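You operate a simulated robot arm through the tools that you are given. There is no shell and no other tool.

You are at the controls of a simulated robot arm. One attempt, no reset.

Task
Press the butter in the mould with the plunger and stand the mould on the white plate.
Fine: the plunger goes back in its place. Set down upright: mould plunger.

The check looks at the end state, three seconds after you hand in, the way a careful person would. Anything else that was tipped, shoved, dropped, spilled or broken makes it a failure.

Robot
A 6-joint arm with a two-finger parallel gripper, fixed in place. Base frame: the origin is at the foot of the arm, x ahead of it, y to its left, z up; the work surface is at about z = 887. Units: mm, degrees, N and s.
With the tool pointing down near the work surface it reaches from about 460 to 860 mm from the base axis. Its first joint turns from -115.0 to 115.0 degrees. Payload 4.2 kg.
The TCP is the grasp point between the finger pads, 23 mm short of the fingertips. In the tool frame z runs along the fingers and y along their closing line. The gripper opens to 94 mm. The fingers are 38 mm wide and 10 mm thick; the gripper's body (54 by 96 mm) begins 39 mm behind the TCP.
Orientation is told as [roll, pitch, yaw] about the base's x, y, z axes, in that order, counted from this pose: with the fingers straight down and closing along the base's y, the tool's x points along the base's -x, its y along +y and its z along -z.

Tools
- The arm moves only by the tool play_rows. Its argument "motion" is a list of rows, each an object of numbers (a shift or turn left out is 0, a gripper value left out holds the last): "jaw": the closure, from 0 (fully open) to 1 (shut); "x", "y", "z": the shift along the tool's x, y, z in mm; "rx", "ry", "rz": the turn, a rotation vector about the tool's x, y, z in degrees. In form: [{"jaw": .., "x": .., "y": .., "z": .., "rx": .., "ry": .., "rz": ..}, ...]. A call has 1 to 20 rows; each row shifts and turns the commanded pose from where the row before left it, along the tool's axes as they then stand. A row lasts 0.2 s, in which the tool goes at most 50 mm and 8.6 degrees; a call with a longer step from one row to the next is refused whole, and so is a gripper value outside its range. Where a pose cannot be reached the arm comes as near as it can. A force on the tool above 50 N (or 10 N above the force at the start of the call, whichever is more), or a blocked arm, ends the call early, and 0.2 s more pass. The fingers move at their own pace (about 108 mm/s each) and stop on an object; they squeeze with about 32 N. The grip force told is the motor's: it shows also when the fingers shut on nothing. Time passes only in rows, and 0.2 s behind the last, so rows that do not move let the fingers close. It gives the time, the measured TCP pose, the force on the tool (base axes), the opening and the grip force at its end, in the units of the frame above (readings bear some noise), with the torque about the TCP (base axes, N m) and any sound that the robot's microphone picked up.
- Cameras (640 x 400 px; columns grow to the right, rows downward): "scene" is fixed at [219.1, -500.5, 1641.6]; the picture's right is [0.74, -0.68, 0.00], its down [-0.38, -0.42, -0.83] and it looks along [0.56, 0.61, -0.56] (base axes); focal length 327 px, centre (320, 200). "wrist" rides on the gripper at [86, 16, -74] in the tool frame; the picture's right is [-0.18, 0.98, 0.00], its down [-0.58, -0.11, -0.81] and it looks along [-0.79, -0.15, 0.59] (tool axes); focal length 243 px, centre (320, 200). There is no depth. A picture from a camera that has moved, and an enlarged one, comes with that camera's place and axes in the base frame and with its lens.
- camera(camera): a new picture of that camera. The clock stands still meanwhile.
- slide_trunk(by): slides the trunk up (or, below 0, down) by that many mm; the arm rides with it, the base frame stays. It gives what a move gives, with no picture.
- inspect(camera, box): a new picture of the part [left, top, right, bottom] of that camera's present view, enlarged. The clock stands still meanwhile.
- finish_job(): hands the job in; it is judged then, once.

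Nothing tells you positions but the pictures and the camera data. Unless the task says otherwise, let go and move clear before handing in.

The tools are called as name(argument=value, ...) on one line, values as JSON. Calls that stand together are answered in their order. play_rows: Moves the arm, as the interface text tells. Its arguments: {"type":"object","properties":{"motion":{"type":"array","items":{"type":"object","properties":{"jaw":{"type":"number"},"x":{"type":"number"},"y":{"type":"number"},"z":{"type":"number"},"rx":{"type":"number"},"ry":{"type":"number"},"rz":{"type":"number"}}}}},"required":["motion"]} The other tools are called the same way: slide_trunk (by) slides the trunk up or down; camera (camera) takes a picture; inspect (camera, box) takes an enlarged picture of a part of a camera's view; finish_job () hands the job in.

At the start:

```text
time: 0.0
tcp_pos: [571.3, 192.9, 1259.5]
tool_rot: [0.0, 0.0, 0.0]
contact_force: [-0.2, 0.1, 0.3]
ft_torque: [-0.02, -0.03, -0.02]
gripper_width: 93.9
gripper_force: 0.1
trunk travel left (down, up): [-825.0, 165.0]
```

scene: 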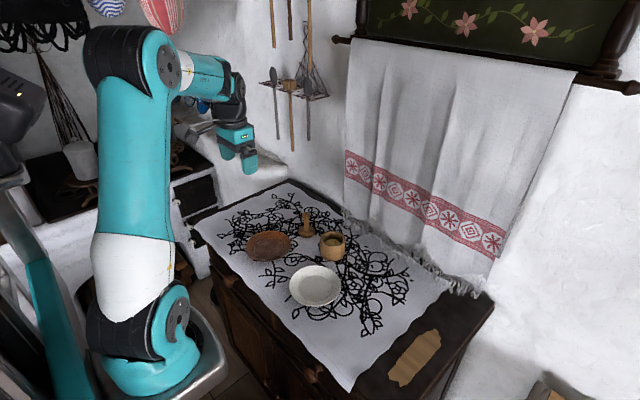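
wrist: 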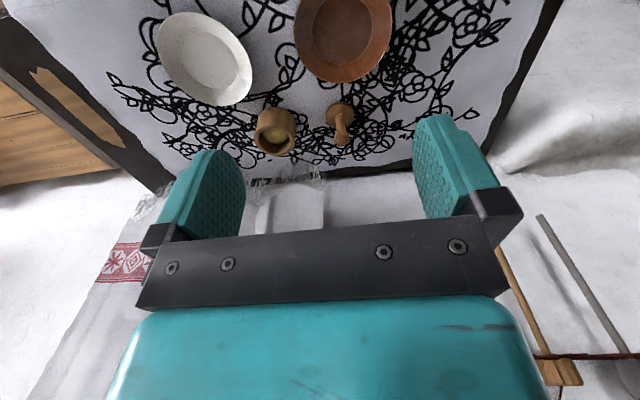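

I see a table with a white plate, a brown dish, a wooden mould with butter, and a wooden plunger standing behind it. I'll look closer before moving.

inspect(camera="scene", box=[230, 190, 390, 310])

inspect(camera="wrist", box=[140, 0, 420, 175])

```text
3.33 times, centred on (310, 250) of scene
camera zoom: at [219.1, -500.5, 1641.6], right [0.74, -0.68, 0.0], down [-0.38, -0.42, -0.83], along [0.56, 0.61, -0.56], focal length 1089 px, centre (353, 33)
```

zoom: 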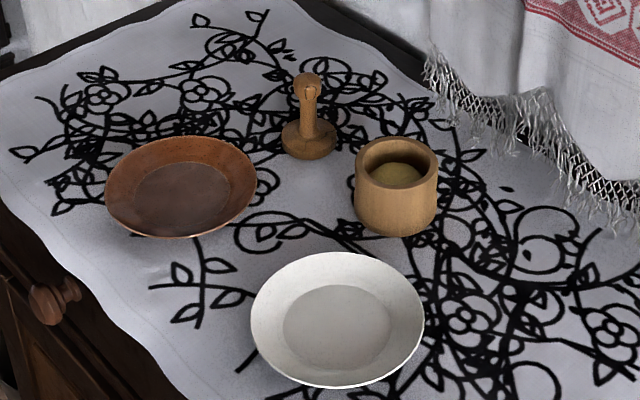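

```text
2.29 times, centred on (280, 88) of wrist
camera zoom: at [484.6, 208.7, 1334.1], right [0.18, 0.98, 0.0], down [0.58, -0.11, 0.81], along [0.79, -0.15, -0.59], focal length 555 px, centre (411, 457)
```

zoom: 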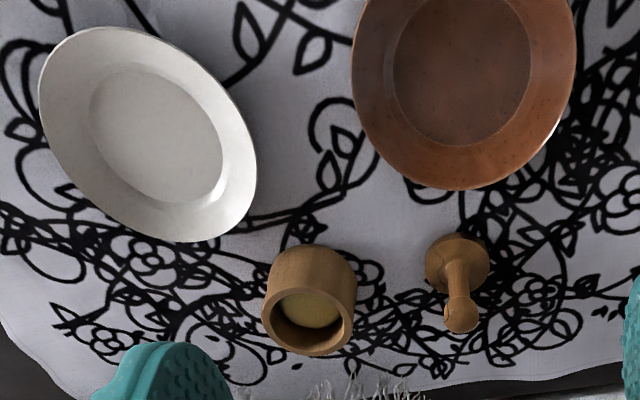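

The plunger stands near (789,192), the mould near (784,57), and the white plate is centred near (648,-14). I'll move to a closer viewpoint to refine these.

play_rows(motion=[{"x": -16, "y": -8.5, "z": 20, "jaw": 0}, {"x": -16, "y": -8.5, "z": 20}, {"x": -16, "y": -8.5, "z": 20}, {"x": -16, "y": -8.5, "z": 20}, {"x": -16, "y": -8.5, "z": 20}, {"x": -16, "y": -8.5, "z": 20}, {"x": -16, "y": -8.5, "z": 20}, {"x": -16, "y": -8.5, "z": 20}, {}])

camera(camera="wrist")

inspect(camera="wrist", box=[160, 0, 480, 200])

```text
time: 2.0
tcp_pos: [699.2, 124.4, 1098.3]
tool_rot: [0.0, -0.1, 0.0]
contact_force: [-0.4, -0.4, -0.4]
ft_torque: [0.0, 0.0, -0.02]
gripper_width: 94.0
gripper_force: 0.1
trunk travel left (down, up): [-825.0, 165.0]
```

```text
taken
camera wrist: at [612.5, 139.5, 1173.2], right [0.18, 0.98, 0.0], down [0.58, -0.11, 0.81], along [0.79, -0.15, -0.59], focal length 243 px, centre (320, 200)
```

wrist: 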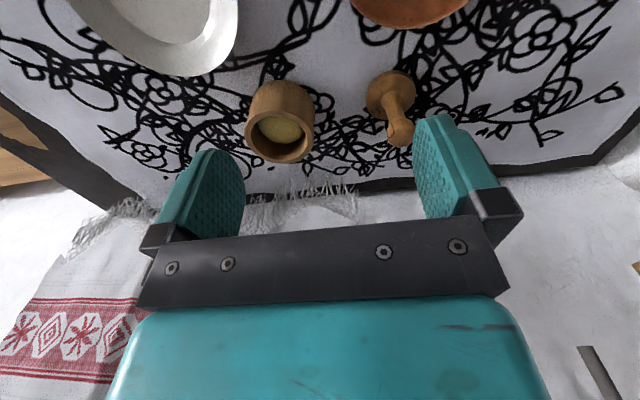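

```text
2.00 times, centred on (320, 100) of wrist
camera zoom: at [612.5, 139.5, 1173.2], right [0.18, 0.98, 0.0], down [0.58, -0.11, 0.81], along [0.79, -0.15, -0.59], focal length 485 px, centre (320, 400)
```

zoom: 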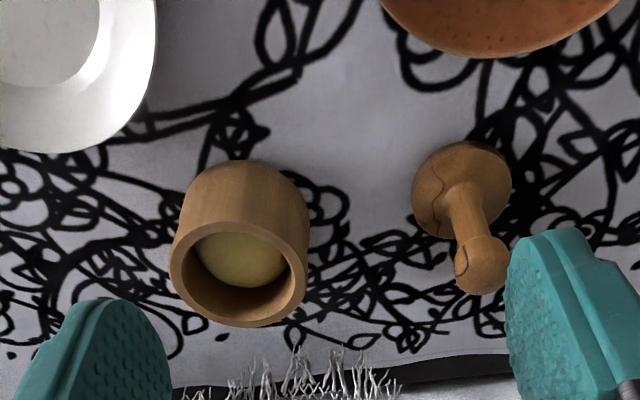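

The mould looks to be near (786,59) with its rim at z≈947 and about 81 mm across. The plunger handle is near (787,192). Next I'll hover over the mould to check alignment.

play_rows(motion=[{"x": -14.3, "y": -10.9, "z": 14.7}, {"x": -14.3, "y": -10.9, "z": 14.7}, {"x": -14.3, "y": -10.9, "z": 14.7}, {"x": -14.3, "y": -10.9, "z": 14.7}, {"x": -14.3, "y": -10.9, "z": 14.7}, {"x": -14.3, "y": -10.9, "z": 14.7}, {}])

camera(camera="wrist")

inspect(camera="scene", box=[250, 170, 410, 270])

```text
time: 3.6
tcp_pos: [785.4, 58.8, 1010.3]
tool_rot: [0.0, 0.0, 0.0]
contact_force: [0.7, 0.6, -0.6]
ft_torque: [0.01, -0.02, 0.01]
gripper_width: 93.9
gripper_force: 0.0
trunk travel left (down, up): [-825.0, 165.0]
```

```text
taken
camera wrist: at [698.1, 74.2, 1084.7], right [0.18, 0.98, 0.0], down [0.58, -0.11, 0.81], along [0.79, -0.15, -0.59], focal length 243 px, centre (320, 200)
```

wrist: 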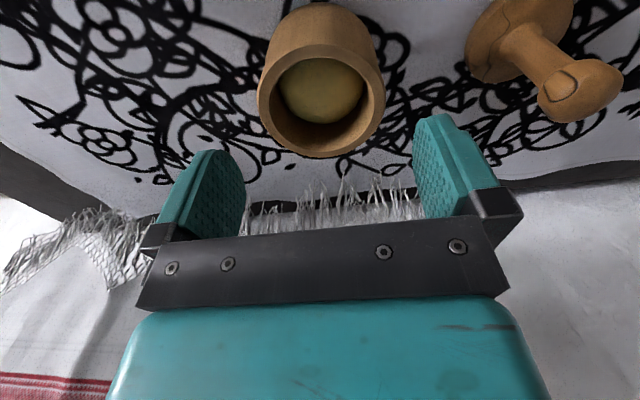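

```text
4.00 times, centred on (330, 220) of scene
camera zoom: at [219.1, -500.5, 1641.6], right [0.74, -0.68, 0.0], down [-0.38, -0.42, -0.83], along [0.56, 0.61, -0.56], focal length 1306 px, centre (280, 120)
```

zoom: 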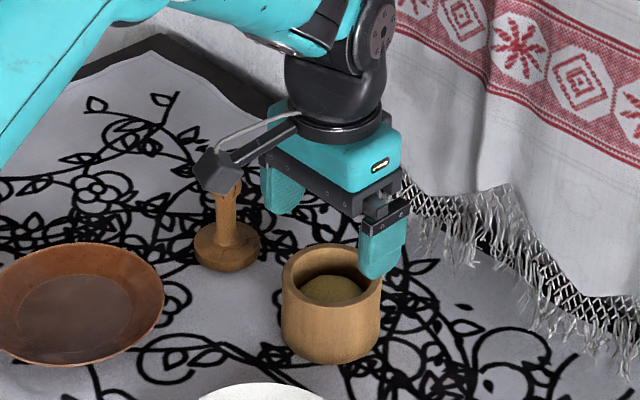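

The mould is under the gripper at about (785,58.5). I'll descend and close gently to centre the mould between the fingers, so I know its exact y.

play_rows(motion=[{"z": 14}, {"z": 14}, {"z": 14}, {"z": 14}, {"z": 14}, {"z": 14}, {}])

camera(camera="wrist")

inspect(camera="scene", box=[250, 190, 410, 290])

```text
time: 5.2
tcp_pos: [784.9, 58.5, 926.4]
tool_rot: [0.0, -0.1, 0.0]
contact_force: [-0.1, 0.0, 0.2]
ft_torque: [0.0, 0.02, 0.0]
gripper_width: 93.8
gripper_force: 0.0
trunk travel left (down, up): [-825.0, 165.0]
```

```text
taken
camera wrist: at [698.4, 74.5, 1000.9], right [0.18, 0.98, 0.0], down [0.58, -0.11, 0.81], along [0.79, -0.15, -0.59], focal length 243 px, centre (320, 200)
```

wrist: 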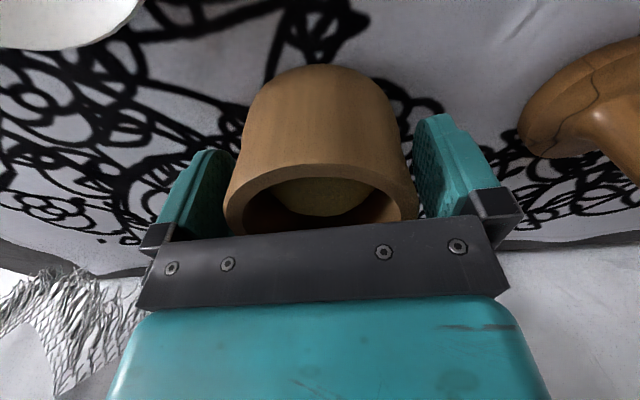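

```text
4.00 times, centred on (330, 240) of scene
camera zoom: at [219.1, -500.5, 1641.6], right [0.74, -0.68, 0.0], down [-0.38, -0.42, -0.83], along [0.56, 0.61, -0.56], focal length 1306 px, centre (280, 40)
```

zoom: 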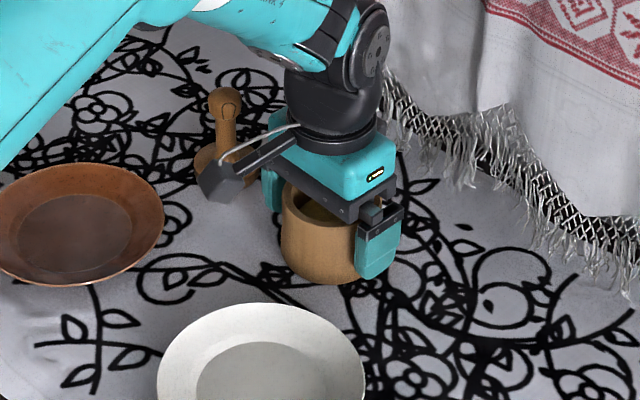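

The fingers straddle the mould cleanly. I'll close slowly.

play_rows(motion=[{"jaw": 0.06}, {"jaw": 0.09}, {"jaw": 0.11}, {"jaw": 0.13}, {"jaw": 0.15}, {"jaw": 0.17}, {"jaw": 0.2}, {}])

```text
time: 7.0
tcp_pos: [784.5, 58.9, 925.3]
tool_rot: [-0.1, 0.0, 0.0]
contact_force: [-0.2, 0.2, 0.0]
ft_torque: [-0.04, 0.02, 0.01]
gripper_width: 82.8
gripper_force: 32.3
trunk travel left (down, up): [-825.0, 165.0]
```

The mould is centred in y at 58.7 and measures about 82.5 mm across. Next I'll open, rise, turn 90° with the camera swinging away from the plunger, and do the same in x.

play_rows(motion=[{"jaw": 0}, {}, {"z": -20}, {"z": -20}, {"z": -20}, {"rz": -8}, {"rz": -8}, {"rz": -8}, {"rz": -8}, {"rz": -8}, {"rz": -8}, {"rz": -8}, {"rz": -8}, {"rz": -8}, {"rz": -8}, {"rz": -8}, {"rz": -2}, {}])

camera(camera="wrist")

camera(camera="scene")

```text
time: 10.8
tcp_pos: [784.5, 59.7, 986.8]
tool_rot: [0.0, 0.0, 90.1]
contact_force: [0.6, -0.5, 0.3]
ft_torque: [-0.04, 0.01, 0.03]
gripper_width: 94.1
gripper_force: 0.2
trunk travel left (down, up): [-825.0, 165.0]
```

```text
taken
camera wrist: at [768.9, -27.1, 1061.8], right [-0.98, 0.18, 0.0], down [0.11, 0.58, 0.81], along [0.15, 0.79, -0.59], focal length 243 px, centre (320, 200)
```

wrist: 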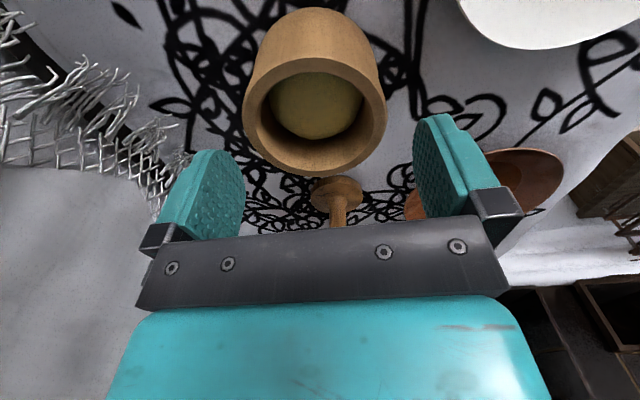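

```text
taken
```

scene: 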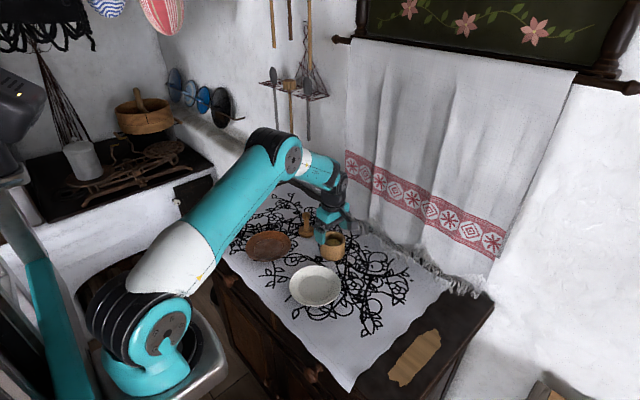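

The mould is at about x=786 in this view, within finger clearance. I'll descend and close slowly to centre it in x.

play_rows(motion=[{"y": 1, "z": 12}, {"z": 12}, {"z": 12}, {"z": 12}, {"z": 12}, {}, {"jaw": 0.06}, {"jaw": 0.09}, {"jaw": 0.11}, {"jaw": 0.13}, {"jaw": 0.15}, {"jaw": 0.17}, {"jaw": 0.2}, {}, {}])

```text
time: 14.0
tcp_pos: [783.6, 61.5, 925.6]
tool_rot: [0.0, 0.0, 90.0]
contact_force: [-0.1, -0.3, 0.7]
ft_torque: [-0.01, -0.05, 0.01]
gripper_width: 81.0
gripper_force: 31.8
trunk travel left (down, up): [-825.0, 165.0]
```

The mould is gripped. I'll take a few still readings to average the pose noise before opening.

play_rows(motion=[{}])

play_rows(motion=[{}])

play_rows(motion=[{}])

play_rows(motion=[{}])

```text
time: 14.4
tcp_pos: [783.9, 61.2, 926.7]
tool_rot: [-0.1, 0.1, 90.0]
contact_force: [0.8, 0.9, 0.5]
ft_torque: [-0.06, -0.1, 0.0]
gripper_width: 81.1
gripper_force: 31.9
trunk travel left (down, up): [-825.0, 165.0]
```

```text
time: 14.8
tcp_pos: [784.3, 62.9, 926.2]
tool_rot: [-0.1, 0.0, 90.0]
contact_force: [-0.3, 0.3, 0.3]
ft_torque: [-0.02, -0.04, -0.02]
gripper_width: 81.0
gripper_force: 32.0
trunk travel left (down, up): [-825.0, 165.0]
```

```text
time: 15.2
tcp_pos: [785.4, 61.1, 926.8]
tool_rot: [0.0, 0.0, 90.0]
contact_force: [-0.9, -0.1, 0.3]
ft_torque: [0.05, -0.04, -0.01]
gripper_width: 81.0
gripper_force: 32.2
trunk travel left (down, up): [-825.0, 165.0]
```

```text
time: 15.6
tcp_pos: [783.6, 61.9, 926.8]
tool_rot: [0.0, 0.0, 90.0]
contact_force: [-1.0, 0.3, 0.0]
ft_torque: [0.02, -0.02, 0.03]
gripper_width: 81.0
gripper_force: 31.8
trunk travel left (down, up): [-825.0, 165.0]
```

Averages give about (784.2, 61.7) here, against y≈58.7 before, so I want to check y again. I'll open, turn back to yaw 0 around the mould, and re-close.

play_rows(motion=[{"jaw": 0}, {}, {"z": -20}, {"z": -20}, {"rz": 8}, {"rz": 8}, {"rz": 8}, {"rz": 8}, {"rz": 8}, {"rz": 8}, {"rz": 8}, {"rz": 8}, {"rz": 8}, {"rz": 8}, {"rz": 8}, {"rz": 2}, {}, {}])

play_rows(motion=[{}])

play_rows(motion=[{}])

camera(camera="wrist")

```text
time: 19.4
tcp_pos: [783.8, 58.3, 967.5]
tool_rot: [0.0, 0.0, 0.1]
contact_force: [0.3, 0.0, -0.2]
ft_torque: [0.02, -0.02, 0.02]
gripper_width: 94.1
gripper_force: 0.0
trunk travel left (down, up): [-825.0, 165.0]
```

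```text
time: 19.8
tcp_pos: [784.3, 59.5, 967.3]
tool_rot: [0.0, 0.0, 0.0]
contact_force: [-0.4, 0.0, 0.0]
ft_torque: [0.0, 0.02, 0.01]
gripper_width: 94.1
gripper_force: 0.1
trunk travel left (down, up): [-825.0, 165.0]
```

```text
time: 20.2
tcp_pos: [784.0, 60.3, 966.6]
tool_rot: [-0.1, 0.0, 0.0]
contact_force: [-1.2, 0.7, 0.5]
ft_torque: [0.01, 0.0, -0.01]
gripper_width: 94.4
gripper_force: 0.1
trunk travel left (down, up): [-825.0, 165.0]
```

```text
taken
camera wrist: at [697.6, 75.4, 1042.2], right [0.18, 0.98, 0.0], down [0.58, -0.11, 0.81], along [0.79, -0.15, -0.59], focal length 243 px, centre (320, 200)
```

wrist: 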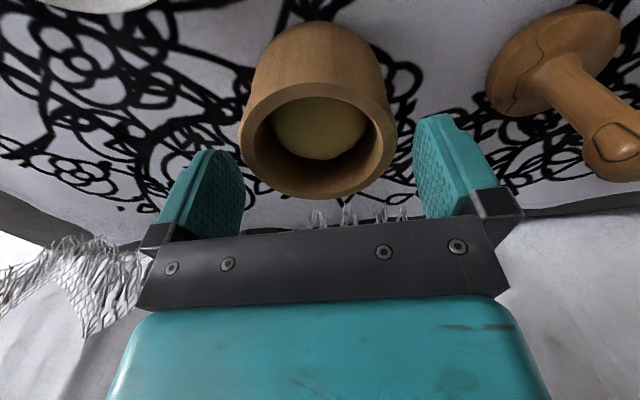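

The fingers are centred around the mould again. I'll re-close at yaw 0 to confirm y.

play_rows(motion=[{"z": 13}, {"z": 14}, {"z": 14}, {}, {"jaw": 0.06}, {"jaw": 0.09}, {"jaw": 0.11}, {"jaw": 0.13}, {"jaw": 0.15}, {"jaw": 0.17}, {"jaw": 0.2}, {}, {}])

play_rows(motion=[{}])

play_rows(motion=[{}])

play_rows(motion=[{}])

```text
time: 23.0
tcp_pos: [784.0, 60.2, 925.9]
tool_rot: [0.0, 0.0, 0.0]
contact_force: [-0.3, -1.9, 0.9]
ft_torque: [-0.1, 0.03, 0.03]
gripper_width: 82.9
gripper_force: 32.0
trunk travel left (down, up): [-825.0, 165.0]
```

```text
time: 23.4
tcp_pos: [782.7, 59.8, 927.0]
tool_rot: [0.0, 0.0, 0.1]
contact_force: [0.7, -2.3, 1.1]
ft_torque: [-0.13, 0.0, 0.03]
gripper_width: 82.8
gripper_force: 31.6
trunk travel left (down, up): [-825.0, 165.0]
```

```text
time: 23.8
tcp_pos: [783.6, 58.5, 925.9]
tool_rot: [0.0, 0.1, 0.0]
contact_force: [0.4, -2.5, 1.2]
ft_torque: [-0.12, 0.04, 0.04]
gripper_width: 82.8
gripper_force: 32.0
trunk travel left (down, up): [-825.0, 165.0]
```

```text
time: 24.2
tcp_pos: [782.3, 61.0, 926.3]
tool_rot: [0.0, 0.0, 0.0]
contact_force: [0.5, -2.8, 1.8]
ft_torque: [-0.18, 0.01, 0.02]
gripper_width: 82.8
gripper_force: 31.7
trunk travel left (down, up): [-825.0, 165.0]
```

The mould centre is about (783.7, 59.8). Now I'll release, rise and hover above the plunger.

play_rows(motion=[{"jaw": 0}, {}, {"z": -23}, {"z": -23}, {"z": -23}, {"z": -23}, {"z": -23}, {"x": -0.5, "y": 19}, {"x": -0.5, "y": 19}, {"x": -0.5, "y": 19}, {"x": -0.5, "y": 19}, {"x": -0.5, "y": 19}, {"x": -0.5, "y": 19}, {"x": -0.5, "y": 19}, {}, {}])

camera(camera="wrist")

inspect(camera="scene", box=[250, 170, 410, 270])

```text
time: 27.6
tcp_pos: [787.3, 193.0, 1040.4]
tool_rot: [0.1, 0.1, 0.0]
contact_force: [0.8, -0.4, -0.1]
ft_torque: [0.0, -0.02, -0.02]
gripper_width: 93.9
gripper_force: 0.1
trunk travel left (down, up): [-825.0, 165.0]
```

```text
taken
camera wrist: at [700.1, 209.0, 1115.6], right [0.18, 0.98, 0.0], down [0.58, -0.11, 0.81], along [0.79, -0.15, -0.59], focal length 243 px, centre (320, 200)
```

wrist: 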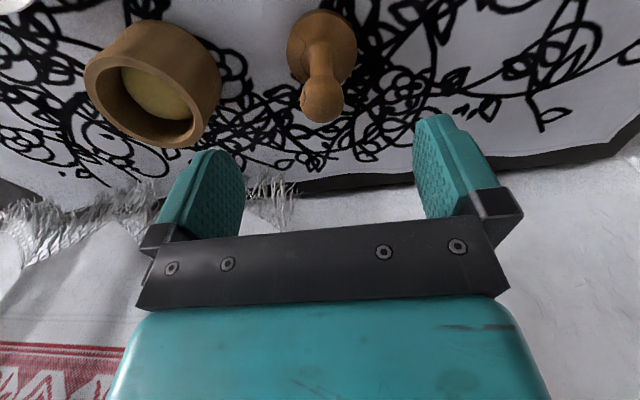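

```text
4.00 times, centred on (330, 220) of scene
camera zoom: at [219.1, -500.5, 1641.6], right [0.74, -0.68, 0.0], down [-0.38, -0.42, -0.83], along [0.56, 0.61, -0.56], focal length 1306 px, centre (280, 120)
```

zoom: 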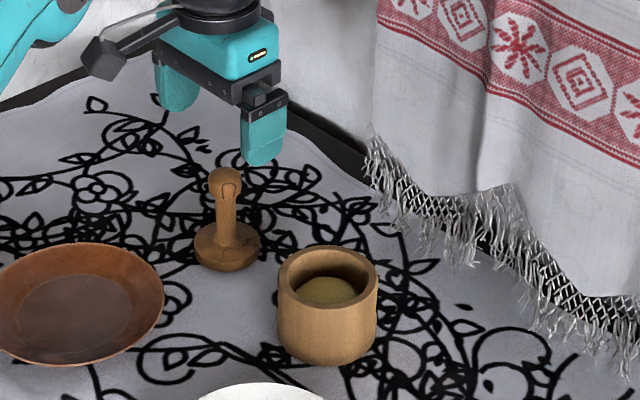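

I'll zoom on the plunger's profile to choose the grip height.

inspect(camera="scene", box=[290, 205, 322, 243])

inspect(camera="wrist", box=[270, 0, 380, 135])

```text
10.53 times, centred on (306, 224) of scene
camera zoom: at [219.1, -500.5, 1641.6], right [0.74, -0.68, 0.0], down [-0.38, -0.42, -0.83], along [0.56, 0.61, -0.56], focal length 3438 px, centre (467, -53)
```

zoom: 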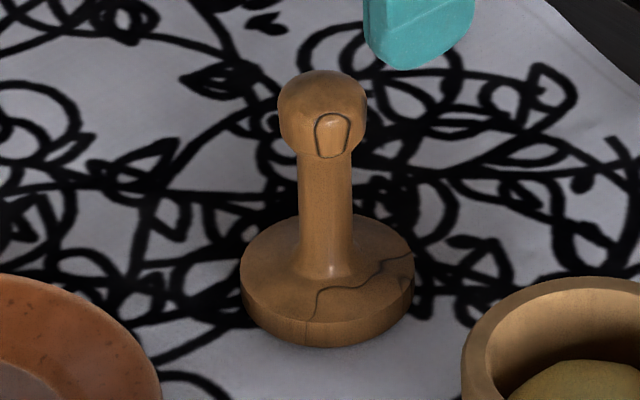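

```text
2.96 times, centred on (325, 68) of wrist
camera zoom: at [700.1, 209.0, 1115.6], right [0.18, 0.98, 0.0], down [0.58, -0.11, 0.81], along [0.79, -0.15, -0.59], focal length 719 px, centre (305, 593)
```

zoom: 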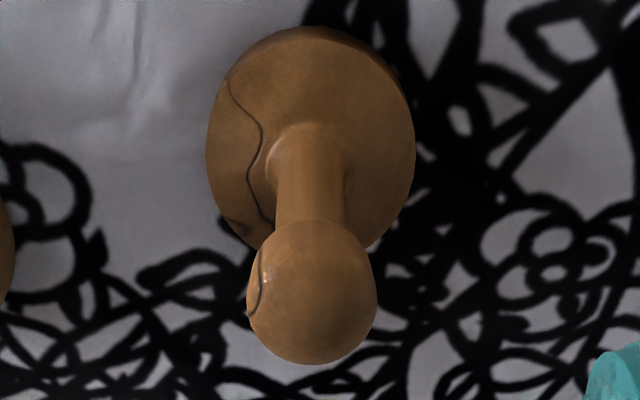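

The plunger has a round knob about 28 mm wide centred near z=968, and a 59 mm disc below it. I'll descend so the fingers straddle the knob, then view before closing.

play_rows(motion=[{"z": 14, "y": 0.8}, {"z": 14}, {"z": 14}, {"z": 14}, {"z": 14}, {"z": 14}, {}, {}])

camera(camera="wrist")

inspect(camera="scene", box=[270, 190, 350, 250])

```text
time: 29.4
tcp_pos: [786.3, 193.8, 957.0]
tool_rot: [0.0, 0.0, 0.0]
contact_force: [0.8, -0.5, -0.5]
ft_torque: [0.01, -0.01, -0.01]
gripper_width: 93.8
gripper_force: 0.1
trunk travel left (down, up): [-825.0, 165.0]
```

```text
taken
camera wrist: at [700.7, 209.5, 1032.0], right [0.18, 0.98, 0.0], down [0.58, -0.11, 0.81], along [0.79, -0.15, -0.59], focal length 243 px, centre (320, 200)
```

wrist: 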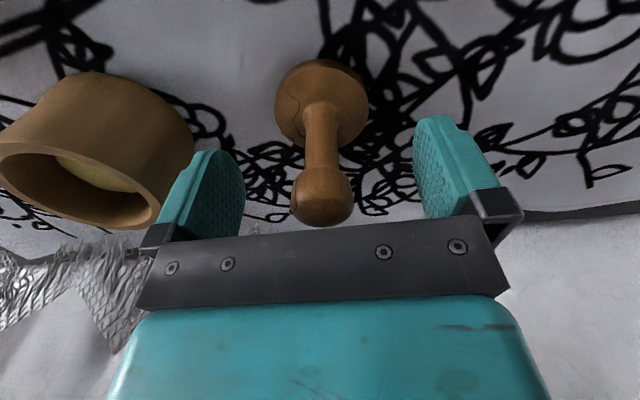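

```text
6.67 times, centred on (310, 220) of scene
camera zoom: at [219.1, -500.5, 1641.6], right [0.74, -0.68, 0.0], down [-0.38, -0.42, -0.83], along [0.56, 0.61, -0.56], focal length 2177 px, centre (387, 67)
```

zoom: 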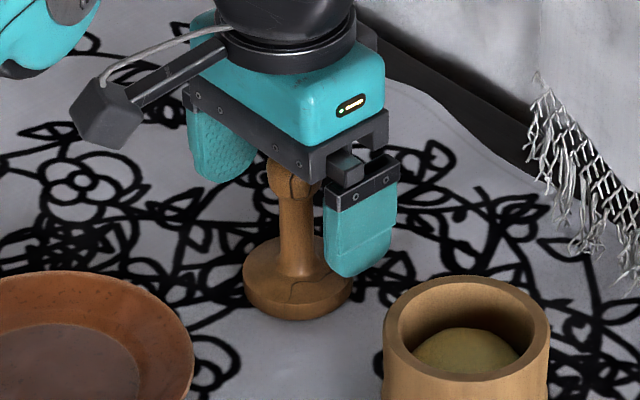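

The knob is between the fingers, about 1 mm toward +y. I'll close slowly onto it.

play_rows(motion=[{"y": 1, "jaw": 0.2}, {"jaw": 0.4}, {"jaw": 0.55}, {"jaw": 0.62}, {"jaw": 0.64}, {"jaw": 0.66}, {"jaw": 0.68}, {"jaw": 0.7}, {"jaw": 0.72}, {"jaw": 0.74}, {"jaw": 0.8}, {"jaw": 0.9}, {"jaw": 1.0}, {}, {}])

play_rows(motion=[{}])

play_rows(motion=[{}])

camera(camera="wrist")

inspect(camera="scene", box=[270, 190, 350, 250])

```text
time: 32.6
tcp_pos: [786.8, 194.5, 957.4]
tool_rot: [-0.1, 0.1, 0.0]
contact_force: [0.0, 0.1, 0.3]
ft_torque: [0.02, -0.01, -0.02]
gripper_width: 28.5
gripper_force: 32.1
trunk travel left (down, up): [-825.0, 165.0]
```

```text
time: 33.0
tcp_pos: [788.1, 194.9, 956.0]
tool_rot: [0.1, 0.0, 0.0]
contact_force: [1.4, 1.1, 0.2]
ft_torque: [-0.03, 0.0, -0.02]
gripper_width: 29.0
gripper_force: 32.8
trunk travel left (down, up): [-825.0, 165.0]
```

```text
time: 33.4
tcp_pos: [788.1, 194.9, 957.9]
tool_rot: [0.0, -0.1, 0.0]
contact_force: [0.1, -1.5, 0.0]
ft_torque: [-0.05, -0.02, 0.01]
gripper_width: 28.4
gripper_force: 31.9
trunk travel left (down, up): [-825.0, 165.0]
```

```text
taken
camera wrist: at [700.7, 210.6, 1032.2], right [0.18, 0.98, 0.0], down [0.58, -0.11, 0.81], along [0.79, -0.15, -0.59], focal length 243 px, centre (320, 200)
```

wrist: 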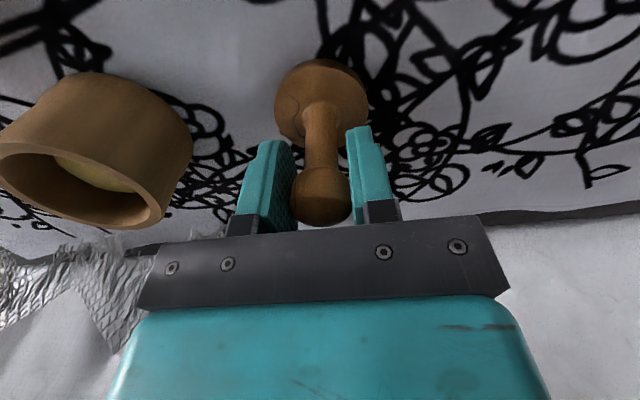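

```text
6.67 times, centred on (310, 220) of scene
camera zoom: at [219.1, -500.5, 1641.6], right [0.74, -0.68, 0.0], down [-0.38, -0.42, -0.83], along [0.56, 0.61, -0.56], focal length 2177 px, centre (387, 67)
```

zoom: 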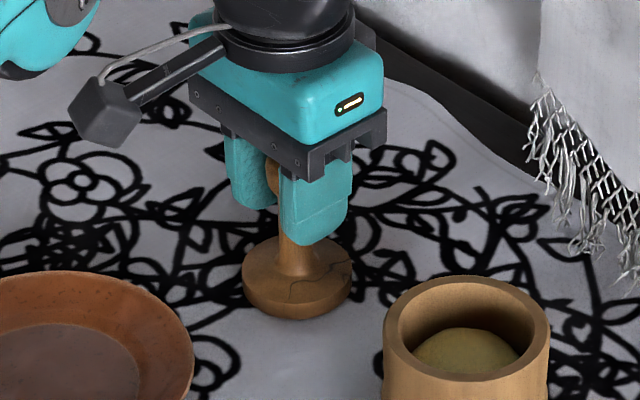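

The plunger is gripped in y with the disc flat on the table. I'll repeat the two-axis centring: open, turn 90° in place, and re-close to fix its x.

play_rows(motion=[{"jaw": 0.6}, {"jaw": 0.3}, {}, {"rz": -8}, {"rz": -8}, {"rz": -8}, {"rz": -8}, {"rz": -8}, {"rz": -8}, {"rz": -8}, {"rz": -8}, {"rz": -8}, {"rz": -8}, {"rz": -8}, {"rz": -2}, {}, {}])

camera(camera="wrist")

inspect(camera="scene", box=[270, 190, 350, 250])

```text
time: 37.0
tcp_pos: [788.0, 194.6, 956.4]
tool_rot: [-0.1, -0.1, 90.0]
contact_force: [0.2, 0.4, 0.5]
ft_torque: [-0.01, -0.01, 0.02]
gripper_width: 65.9
gripper_force: 0.1
trunk travel left (down, up): [-825.0, 165.0]
```

```text
taken
camera wrist: at [771.4, 107.5, 1032.2], right [-0.98, 0.18, 0.0], down [0.11, 0.58, 0.81], along [0.15, 0.79, -0.59], focal length 243 px, centre (320, 200)
```

wrist: 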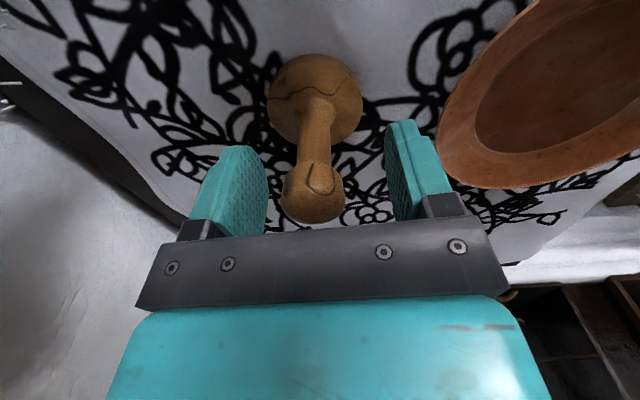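

```text
6.67 times, centred on (310, 220) of scene
camera zoom: at [219.1, -500.5, 1641.6], right [0.74, -0.68, 0.0], down [-0.38, -0.42, -0.83], along [0.56, 0.61, -0.56], focal length 2177 px, centre (387, 67)
```

zoom: 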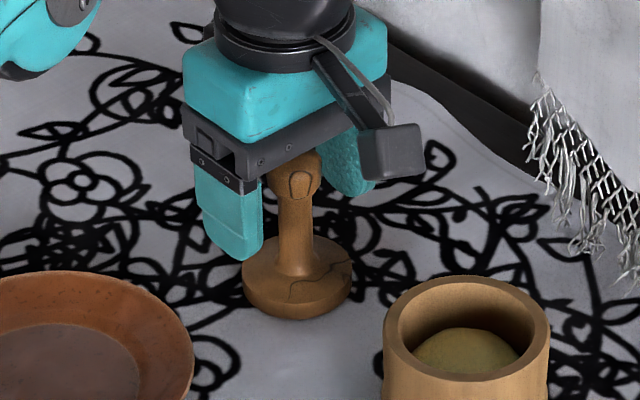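

The plunger sits about 3 mm further in +x than the TCP. I'll shift 3 mm and close gently.

play_rows(motion=[{"y": -1.5}, {"y": -1.3}, {"jaw": 0.5}, {"jaw": 0.6}, {"jaw": 0.63}, {"jaw": 0.65}, {"jaw": 0.66}, {"jaw": 0.67}, {"jaw": 0.68}, {"jaw": 0.7}, {"jaw": 0.72}, {"jaw": 0.8}, {"jaw": 1.0}, {}, {}])

play_rows(motion=[{}])

play_rows(motion=[{}])

camera(camera="wrist")

inspect(camera="scene", box=[270, 190, 350, 250])

```text
time: 40.2
tcp_pos: [789.6, 195.1, 957.6]
tool_rot: [0.0, 0.0, 90.0]
contact_force: [-1.1, -0.3, -0.1]
ft_torque: [-0.01, 0.05, -0.01]
gripper_width: 28.7
gripper_force: 32.1
trunk travel left (down, up): [-825.0, 165.0]
```

```text
time: 40.6
tcp_pos: [790.0, 196.3, 956.7]
tool_rot: [-0.1, 0.1, 90.0]
contact_force: [-0.5, 0.4, 1.0]
ft_torque: [0.04, -0.04, -0.01]
gripper_width: 28.8
gripper_force: 32.4
trunk travel left (down, up): [-825.0, 165.0]
```

```text
time: 41.0
tcp_pos: [790.0, 194.7, 956.7]
tool_rot: [0.0, 0.0, 90.0]
contact_force: [0.3, 0.9, 0.6]
ft_torque: [0.0, -0.09, -0.01]
gripper_width: 29.1
gripper_force: 32.4
trunk travel left (down, up): [-825.0, 165.0]
```

```text
taken
camera wrist: at [773.6, 107.9, 1032.1], right [-0.98, 0.18, 0.0], down [0.11, 0.58, 0.81], along [0.15, 0.79, -0.59], focal length 243 px, centre (320, 200)
```

wrist: 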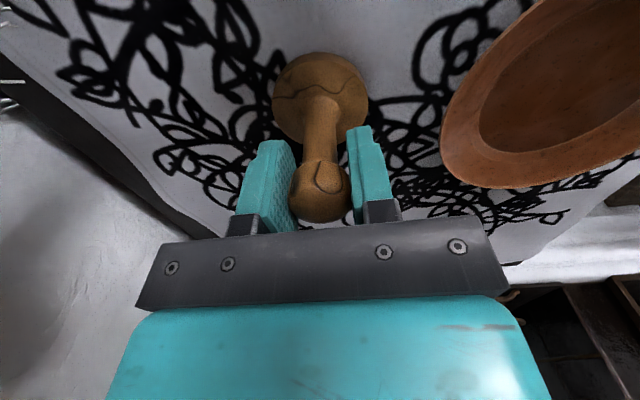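

```text
6.67 times, centred on (310, 220) of scene
camera zoom: at [219.1, -500.5, 1641.6], right [0.74, -0.68, 0.0], down [-0.38, -0.42, -0.83], along [0.56, 0.61, -0.56], focal length 2177 px, centre (387, 67)
```

zoom: 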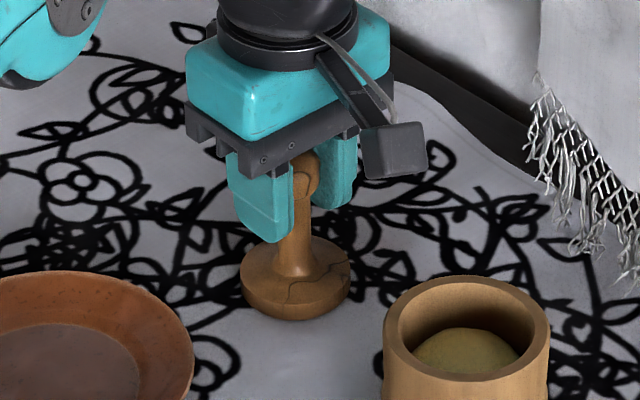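

I've got a solid grip centred at about (789.9, 195.0). Next I'll lift straight up and check that it hangs vertical.

play_rows(motion=[{"z": -5}, {"z": -10}, {"z": -15}, {"z": -15}, {"z": -15}, {"z": -15}, {"z": -15}, {}, {}])

camera(camera="wrist")

inspect(camera="scene", box=[270, 160, 350, 220])

```text
time: 43.0
tcp_pos: [789.7, 195.4, 1047.0]
tool_rot: [0.1, 0.0, 90.0]
contact_force: [0.5, 0.0, -0.4]
ft_torque: [-0.02, 0.0, 0.0]
gripper_width: 28.5
gripper_force: 31.9
trunk travel left (down, up): [-825.0, 165.0]
```

```text
taken
camera wrist: at [773.2, 108.3, 1122.1], right [-0.98, 0.18, 0.0], down [0.11, 0.58, 0.81], along [0.15, 0.79, -0.59], focal length 243 px, centre (320, 200)
```

wrist: 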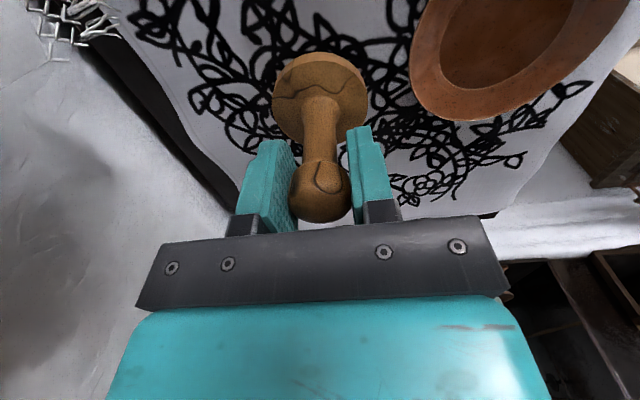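

```text
6.67 times, centred on (310, 190) of scene
camera zoom: at [219.1, -500.5, 1641.6], right [0.74, -0.68, 0.0], down [-0.38, -0.42, -0.83], along [0.56, 0.61, -0.56], focal length 2177 px, centre (387, 267)
```

zoom: 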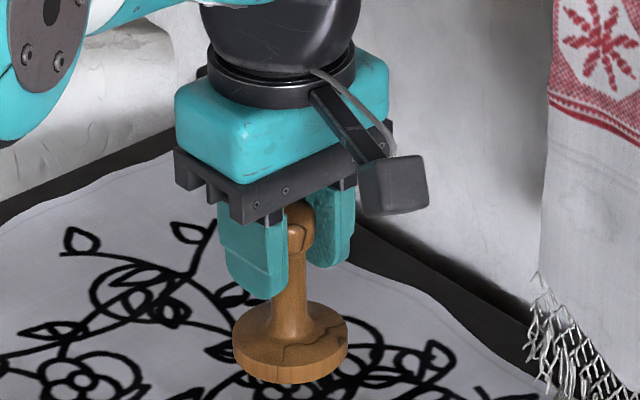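

The plunger hangs upright with its pose unchanged in the hand. I'll carry it over the mould.

play_rows(motion=[{"x": 16.9, "y": 0.78}, {"x": 16.9, "y": 0.78}, {"x": 16.9, "y": 0.78}, {"x": 16.9, "y": 0.78}, {"x": 16.9, "y": 0.78}, {"x": 16.9, "y": 0.78}, {"x": 16.9, "y": 0.78}, {"x": 16.9, "y": 0.74}, {}, {}])

play_rows(motion=[{}])

play_rows(motion=[{}])

play_rows(motion=[{"z": 15}, {"z": 15}, {"z": 5}, {}])

camera(camera="wrist")

inspect(camera="scene", box=[290, 190, 370, 250])

```text
time: 45.2
tcp_pos: [784.4, 57.7, 1046.9]
tool_rot: [0.1, 0.0, 89.9]
contact_force: [0.6, 0.7, -1.1]
ft_torque: [0.0, 0.02, 0.01]
gripper_width: 28.5
gripper_force: 31.8
trunk travel left (down, up): [-825.0, 165.0]
```

```text
time: 45.6
tcp_pos: [784.2, 57.6, 1046.6]
tool_rot: [-0.1, 0.0, 89.9]
contact_force: [0.0, -0.5, -0.6]
ft_torque: [-0.01, -0.02, -0.01]
gripper_width: 28.5
gripper_force: 32.1
trunk travel left (down, up): [-825.0, 165.0]
```

```text
time: 46.0
tcp_pos: [784.4, 58.9, 1047.0]
tool_rot: [0.0, -0.1, 90.0]
contact_force: [-0.2, -0.5, -0.1]
ft_torque: [0.0, 0.05, 0.0]
gripper_width: 28.9
gripper_force: 32.2
trunk travel left (down, up): [-825.0, 165.0]
```

```text
time: 47.0
tcp_pos: [783.6, 59.6, 1012.2]
tool_rot: [0.0, 0.1, 90.0]
contact_force: [0.3, 0.6, -1.0]
ft_torque: [0.02, -0.01, 0.0]
gripper_width: 28.8
gripper_force: 31.9
trunk travel left (down, up): [-825.0, 165.0]
```

```text
taken
camera wrist: at [767.7, -28.5, 1086.9], right [-0.98, 0.18, 0.0], down [0.11, 0.58, 0.81], along [0.15, 0.79, -0.59], focal length 243 px, centre (320, 200)
```

wrist: 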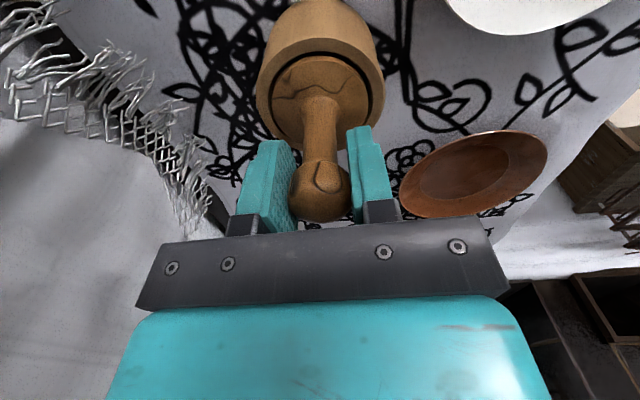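

```text
6.67 times, centred on (330, 220) of scene
camera zoom: at [219.1, -500.5, 1641.6], right [0.74, -0.68, 0.0], down [-0.38, -0.42, -0.83], along [0.56, 0.61, -0.56], focal length 2177 px, centre (253, 67)
```

zoom: 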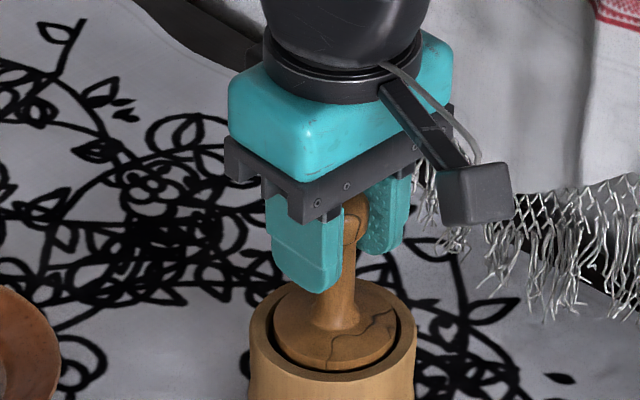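

The disc is at rim level and appears to be entering with no force. I'll zoom in to check the gap all round.

inspect(camera="wrist", box=[240, 0, 400, 160])

inspect(camera="scene", box=[318, 225, 356, 260])

```text
2.50 times, centred on (320, 80) of wrist
camera zoom: at [767.7, -28.5, 1086.9], right [-0.98, 0.18, 0.0], down [0.11, 0.58, 0.81], along [0.15, 0.79, -0.59], focal length 606 px, centre (320, 500)
```

zoom: 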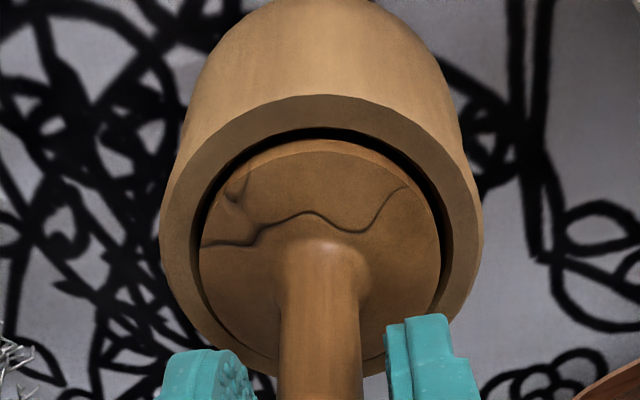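

```text
11.43 times, centred on (337, 242) of scene
camera zoom: at [219.1, -500.5, 1641.6], right [0.74, -0.68, 0.0], down [-0.38, -0.42, -0.83], along [0.56, 0.61, -0.56], focal length 3733 px, centre (126, -286)
```

zoom: 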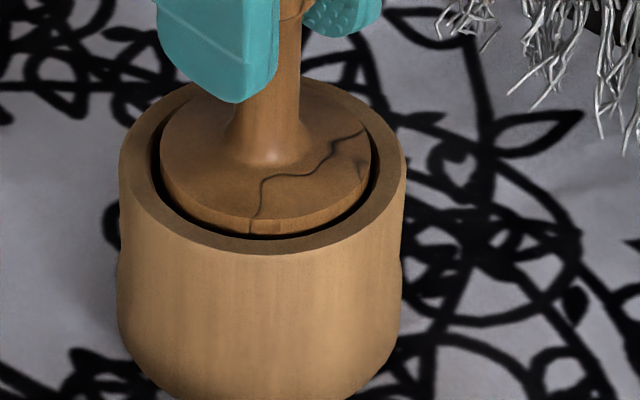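

The gap is nearly even all round, so I'll nudge 0.5 mm and lower slowly in small steps, watching the force.

play_rows(motion=[{"y": 0.5, "z": 2}, {"z": 2}, {"z": 2}, {"z": 2}, {"z": 2}, {}])

inspect(camera="scene", box=[310, 210, 358, 260])

```text
time: 48.4
tcp_pos: [783.8, 58.1, 1002.2]
tool_rot: [0.1, 0.0, 90.0]
contact_force: [0.4, -1.2, -0.9]
ft_torque: [-0.02, -0.02, 0.03]
gripper_width: 28.8
gripper_force: 32.2
trunk travel left (down, up): [-825.0, 165.0]
```

```text
8.00 times, centred on (334, 235) of scene
camera zoom: at [219.1, -500.5, 1641.6], right [0.74, -0.68, 0.0], down [-0.38, -0.42, -0.83], along [0.56, 0.61, -0.56], focal length 2613 px, centre (208, -80)
```

zoom: 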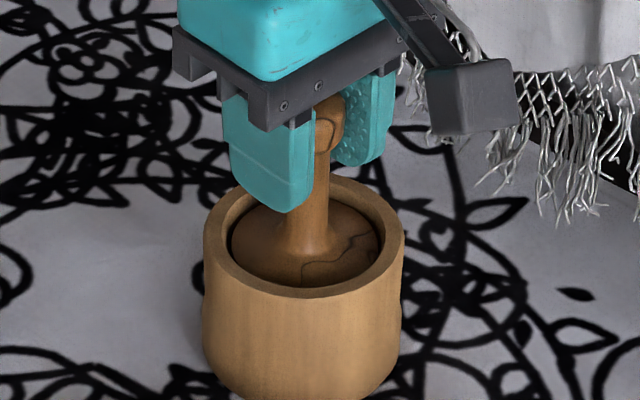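

The disc is inside the mould with no rubbing. I'll continue down slowly.

play_rows(motion=[{"z": 1.5}, {"z": 1.5}, {"z": 1.5}, {"z": 1.5}, {}])

```text
time: 49.6
tcp_pos: [783.9, 58.6, 996.2]
tool_rot: [0.0, 0.1, 90.1]
contact_force: [-0.1, 0.1, -0.9]
ft_torque: [-0.01, -0.01, 0.01]
gripper_width: 28.7
gripper_force: 32.0
trunk travel left (down, up): [-825.0, 165.0]
```

play_rows(motion=[{"z": 1.5}, {"z": 1.5}, {"z": 1.5}, {"z": 1.5}, {}])

inspect(camera="scene", box=[310, 210, 358, 260])

```text
time: 50.8
tcp_pos: [783.6, 60.3, 989.0]
tool_rot: [0.0, 0.0, 90.1]
contact_force: [0.4, 0.5, -0.3]
ft_torque: [0.0, 0.01, -0.02]
gripper_width: 28.4
gripper_force: 31.5
trunk travel left (down, up): [-825.0, 165.0]
```

```text
8.00 times, centred on (334, 235) of scene
camera zoom: at [219.1, -500.5, 1641.6], right [0.74, -0.68, 0.0], down [-0.38, -0.42, -0.83], along [0.56, 0.61, -0.56], focal length 2613 px, centre (208, -80)
```

zoom: 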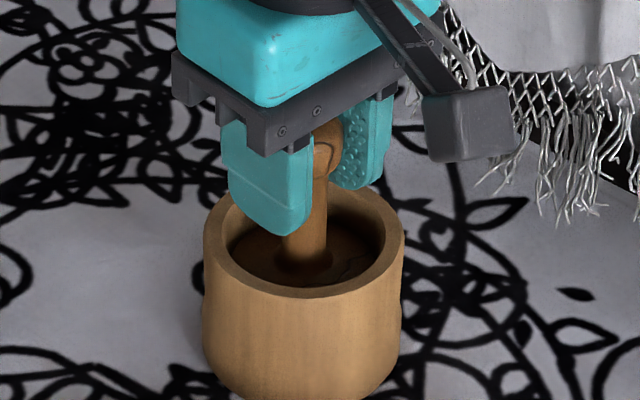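

There's no contact with the butter yet and the disc bottom is at about z=920. I'll keep lowering.

play_rows(motion=[{"z": 1.5}, {"z": 1.5}, {"z": 1.5}, {}])

play_rows(motion=[{"z": 1}, {"z": 1}, {"z": 1}, {}])

```text
time: 51.8
tcp_pos: [783.8, 60.5, 986.2]
tool_rot: [0.0, 0.0, 89.9]
contact_force: [-0.4, 0.6, 0.4]
ft_torque: [0.0, 0.02, -0.01]
gripper_width: 28.4
gripper_force: 31.8
trunk travel left (down, up): [-825.0, 165.0]
```

```text
time: 52.8
tcp_pos: [783.5, 58.5, 983.7]
tool_rot: [0.0, -0.1, 90.0]
contact_force: [-1.9, -0.9, 10.0]
ft_torque: [-0.07, 0.19, -0.06]
gripper_width: 28.5
gripper_force: 31.6
trunk travel left (down, up): [-825.0, 165.0]
```

Contact with the butter started near TCP z=984, at 10 N. I'll press further in small steps.

play_rows(motion=[{"z": 1}, {"z": 1}, {}])

inspect(camera="scene", box=[310, 210, 358, 260])

inspect(camera="wrist", box=[220, 0, 420, 240])

```text
time: 53.6
tcp_pos: [783.6, 59.0, 981.9]
tool_rot: [-0.2, -0.1, 90.0]
contact_force: [1.2, -1.4, 28.4]
ft_torque: [-0.02, 0.28, -0.18]
gripper_width: 28.6
gripper_force: 32.1
trunk travel left (down, up): [-825.0, 165.0]
```

```text
8.00 times, centred on (334, 235) of scene
camera zoom: at [219.1, -500.5, 1641.6], right [0.74, -0.68, 0.0], down [-0.38, -0.42, -0.83], along [0.56, 0.61, -0.56], focal length 2613 px, centre (208, -80)
```

zoom: 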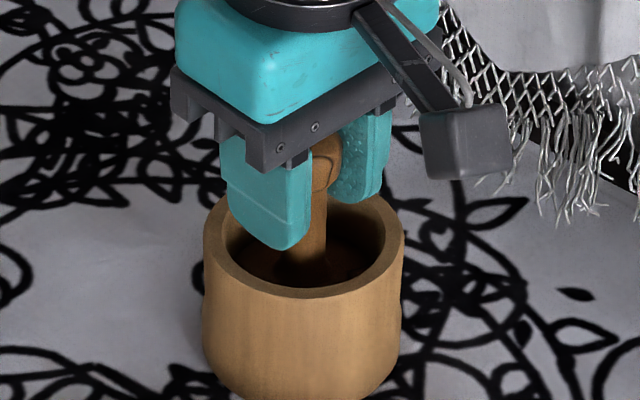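

```text
1.67 times, centred on (320, 120) of wrist
camera zoom: at [766.7, -27.8, 1057.1], right [-0.98, 0.18, 0.0], down [0.11, 0.58, 0.81], along [0.15, 0.79, -0.59], focal length 404 px, centre (320, 333)
```

zoom: 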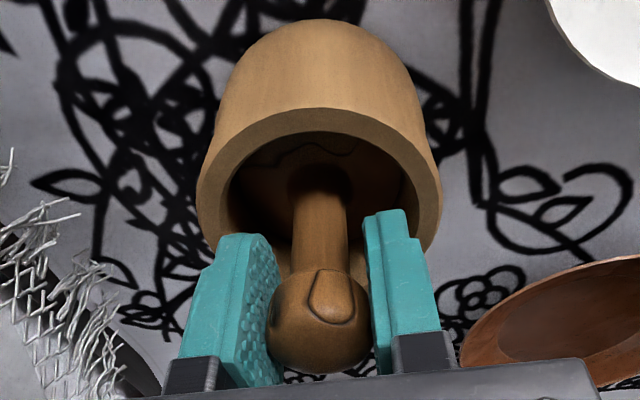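

Force is now 28 N and the grip is holding. I'll press a bit more.

play_rows(motion=[{"z": 0.7}, {"z": 0.7}, {}])

play_rows(motion=[{}, {}])

```text
time: 54.4
tcp_pos: [783.8, 59.6, 980.0]
tool_rot: [-0.3, -0.1, 90.0]
contact_force: [5.1, -0.7, 27.0]
ft_torque: [0.04, 0.01, -0.16]
gripper_width: 28.6
gripper_force: 32.1
trunk travel left (down, up): [-825.0, 165.0]
```

```text
time: 55.0
tcp_pos: [783.8, 59.2, 980.0]
tool_rot: [-0.1, 0.0, 90.0]
contact_force: [6.2, 1.0, 25.5]
ft_torque: [0.08, -0.08, -0.08]
gripper_width: 28.4
gripper_force: 32.5
trunk travel left (down, up): [-825.0, 165.0]
```

The force has levelled at about 26 N, which means either the butter is yielding or the grip is slipping. I'll compare the knob's position in the hand.

inspect(camera="wrist", box=[220, 0, 420, 240])

inspect(camera="scene", box=[310, 210, 358, 260])

```text
1.67 times, centred on (320, 120) of wrist
camera zoom: at [766.4, -27.6, 1054.5], right [-0.98, 0.18, 0.0], down [0.11, 0.58, 0.81], along [0.15, 0.79, -0.59], focal length 404 px, centre (320, 333)
```

zoom: 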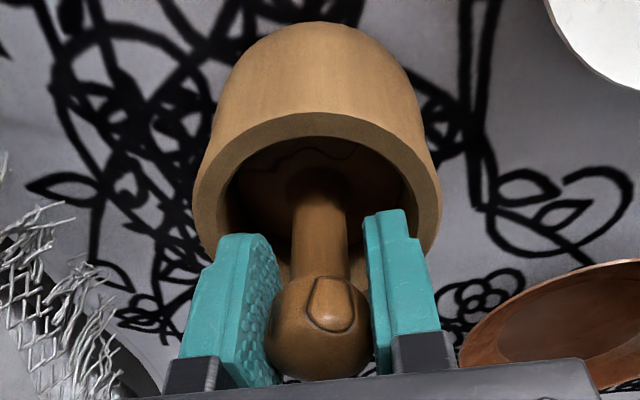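

```text
8.00 times, centred on (334, 235) of scene
camera zoom: at [219.1, -500.5, 1641.6], right [0.74, -0.68, 0.0], down [-0.38, -0.42, -0.83], along [0.56, 0.61, -0.56], focal length 2613 px, centre (208, -80)
```

zoom: 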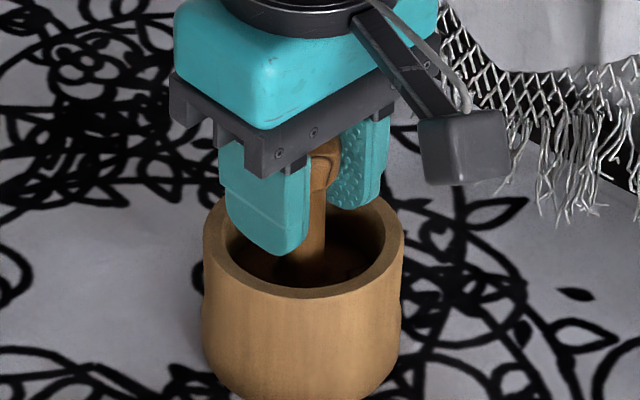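

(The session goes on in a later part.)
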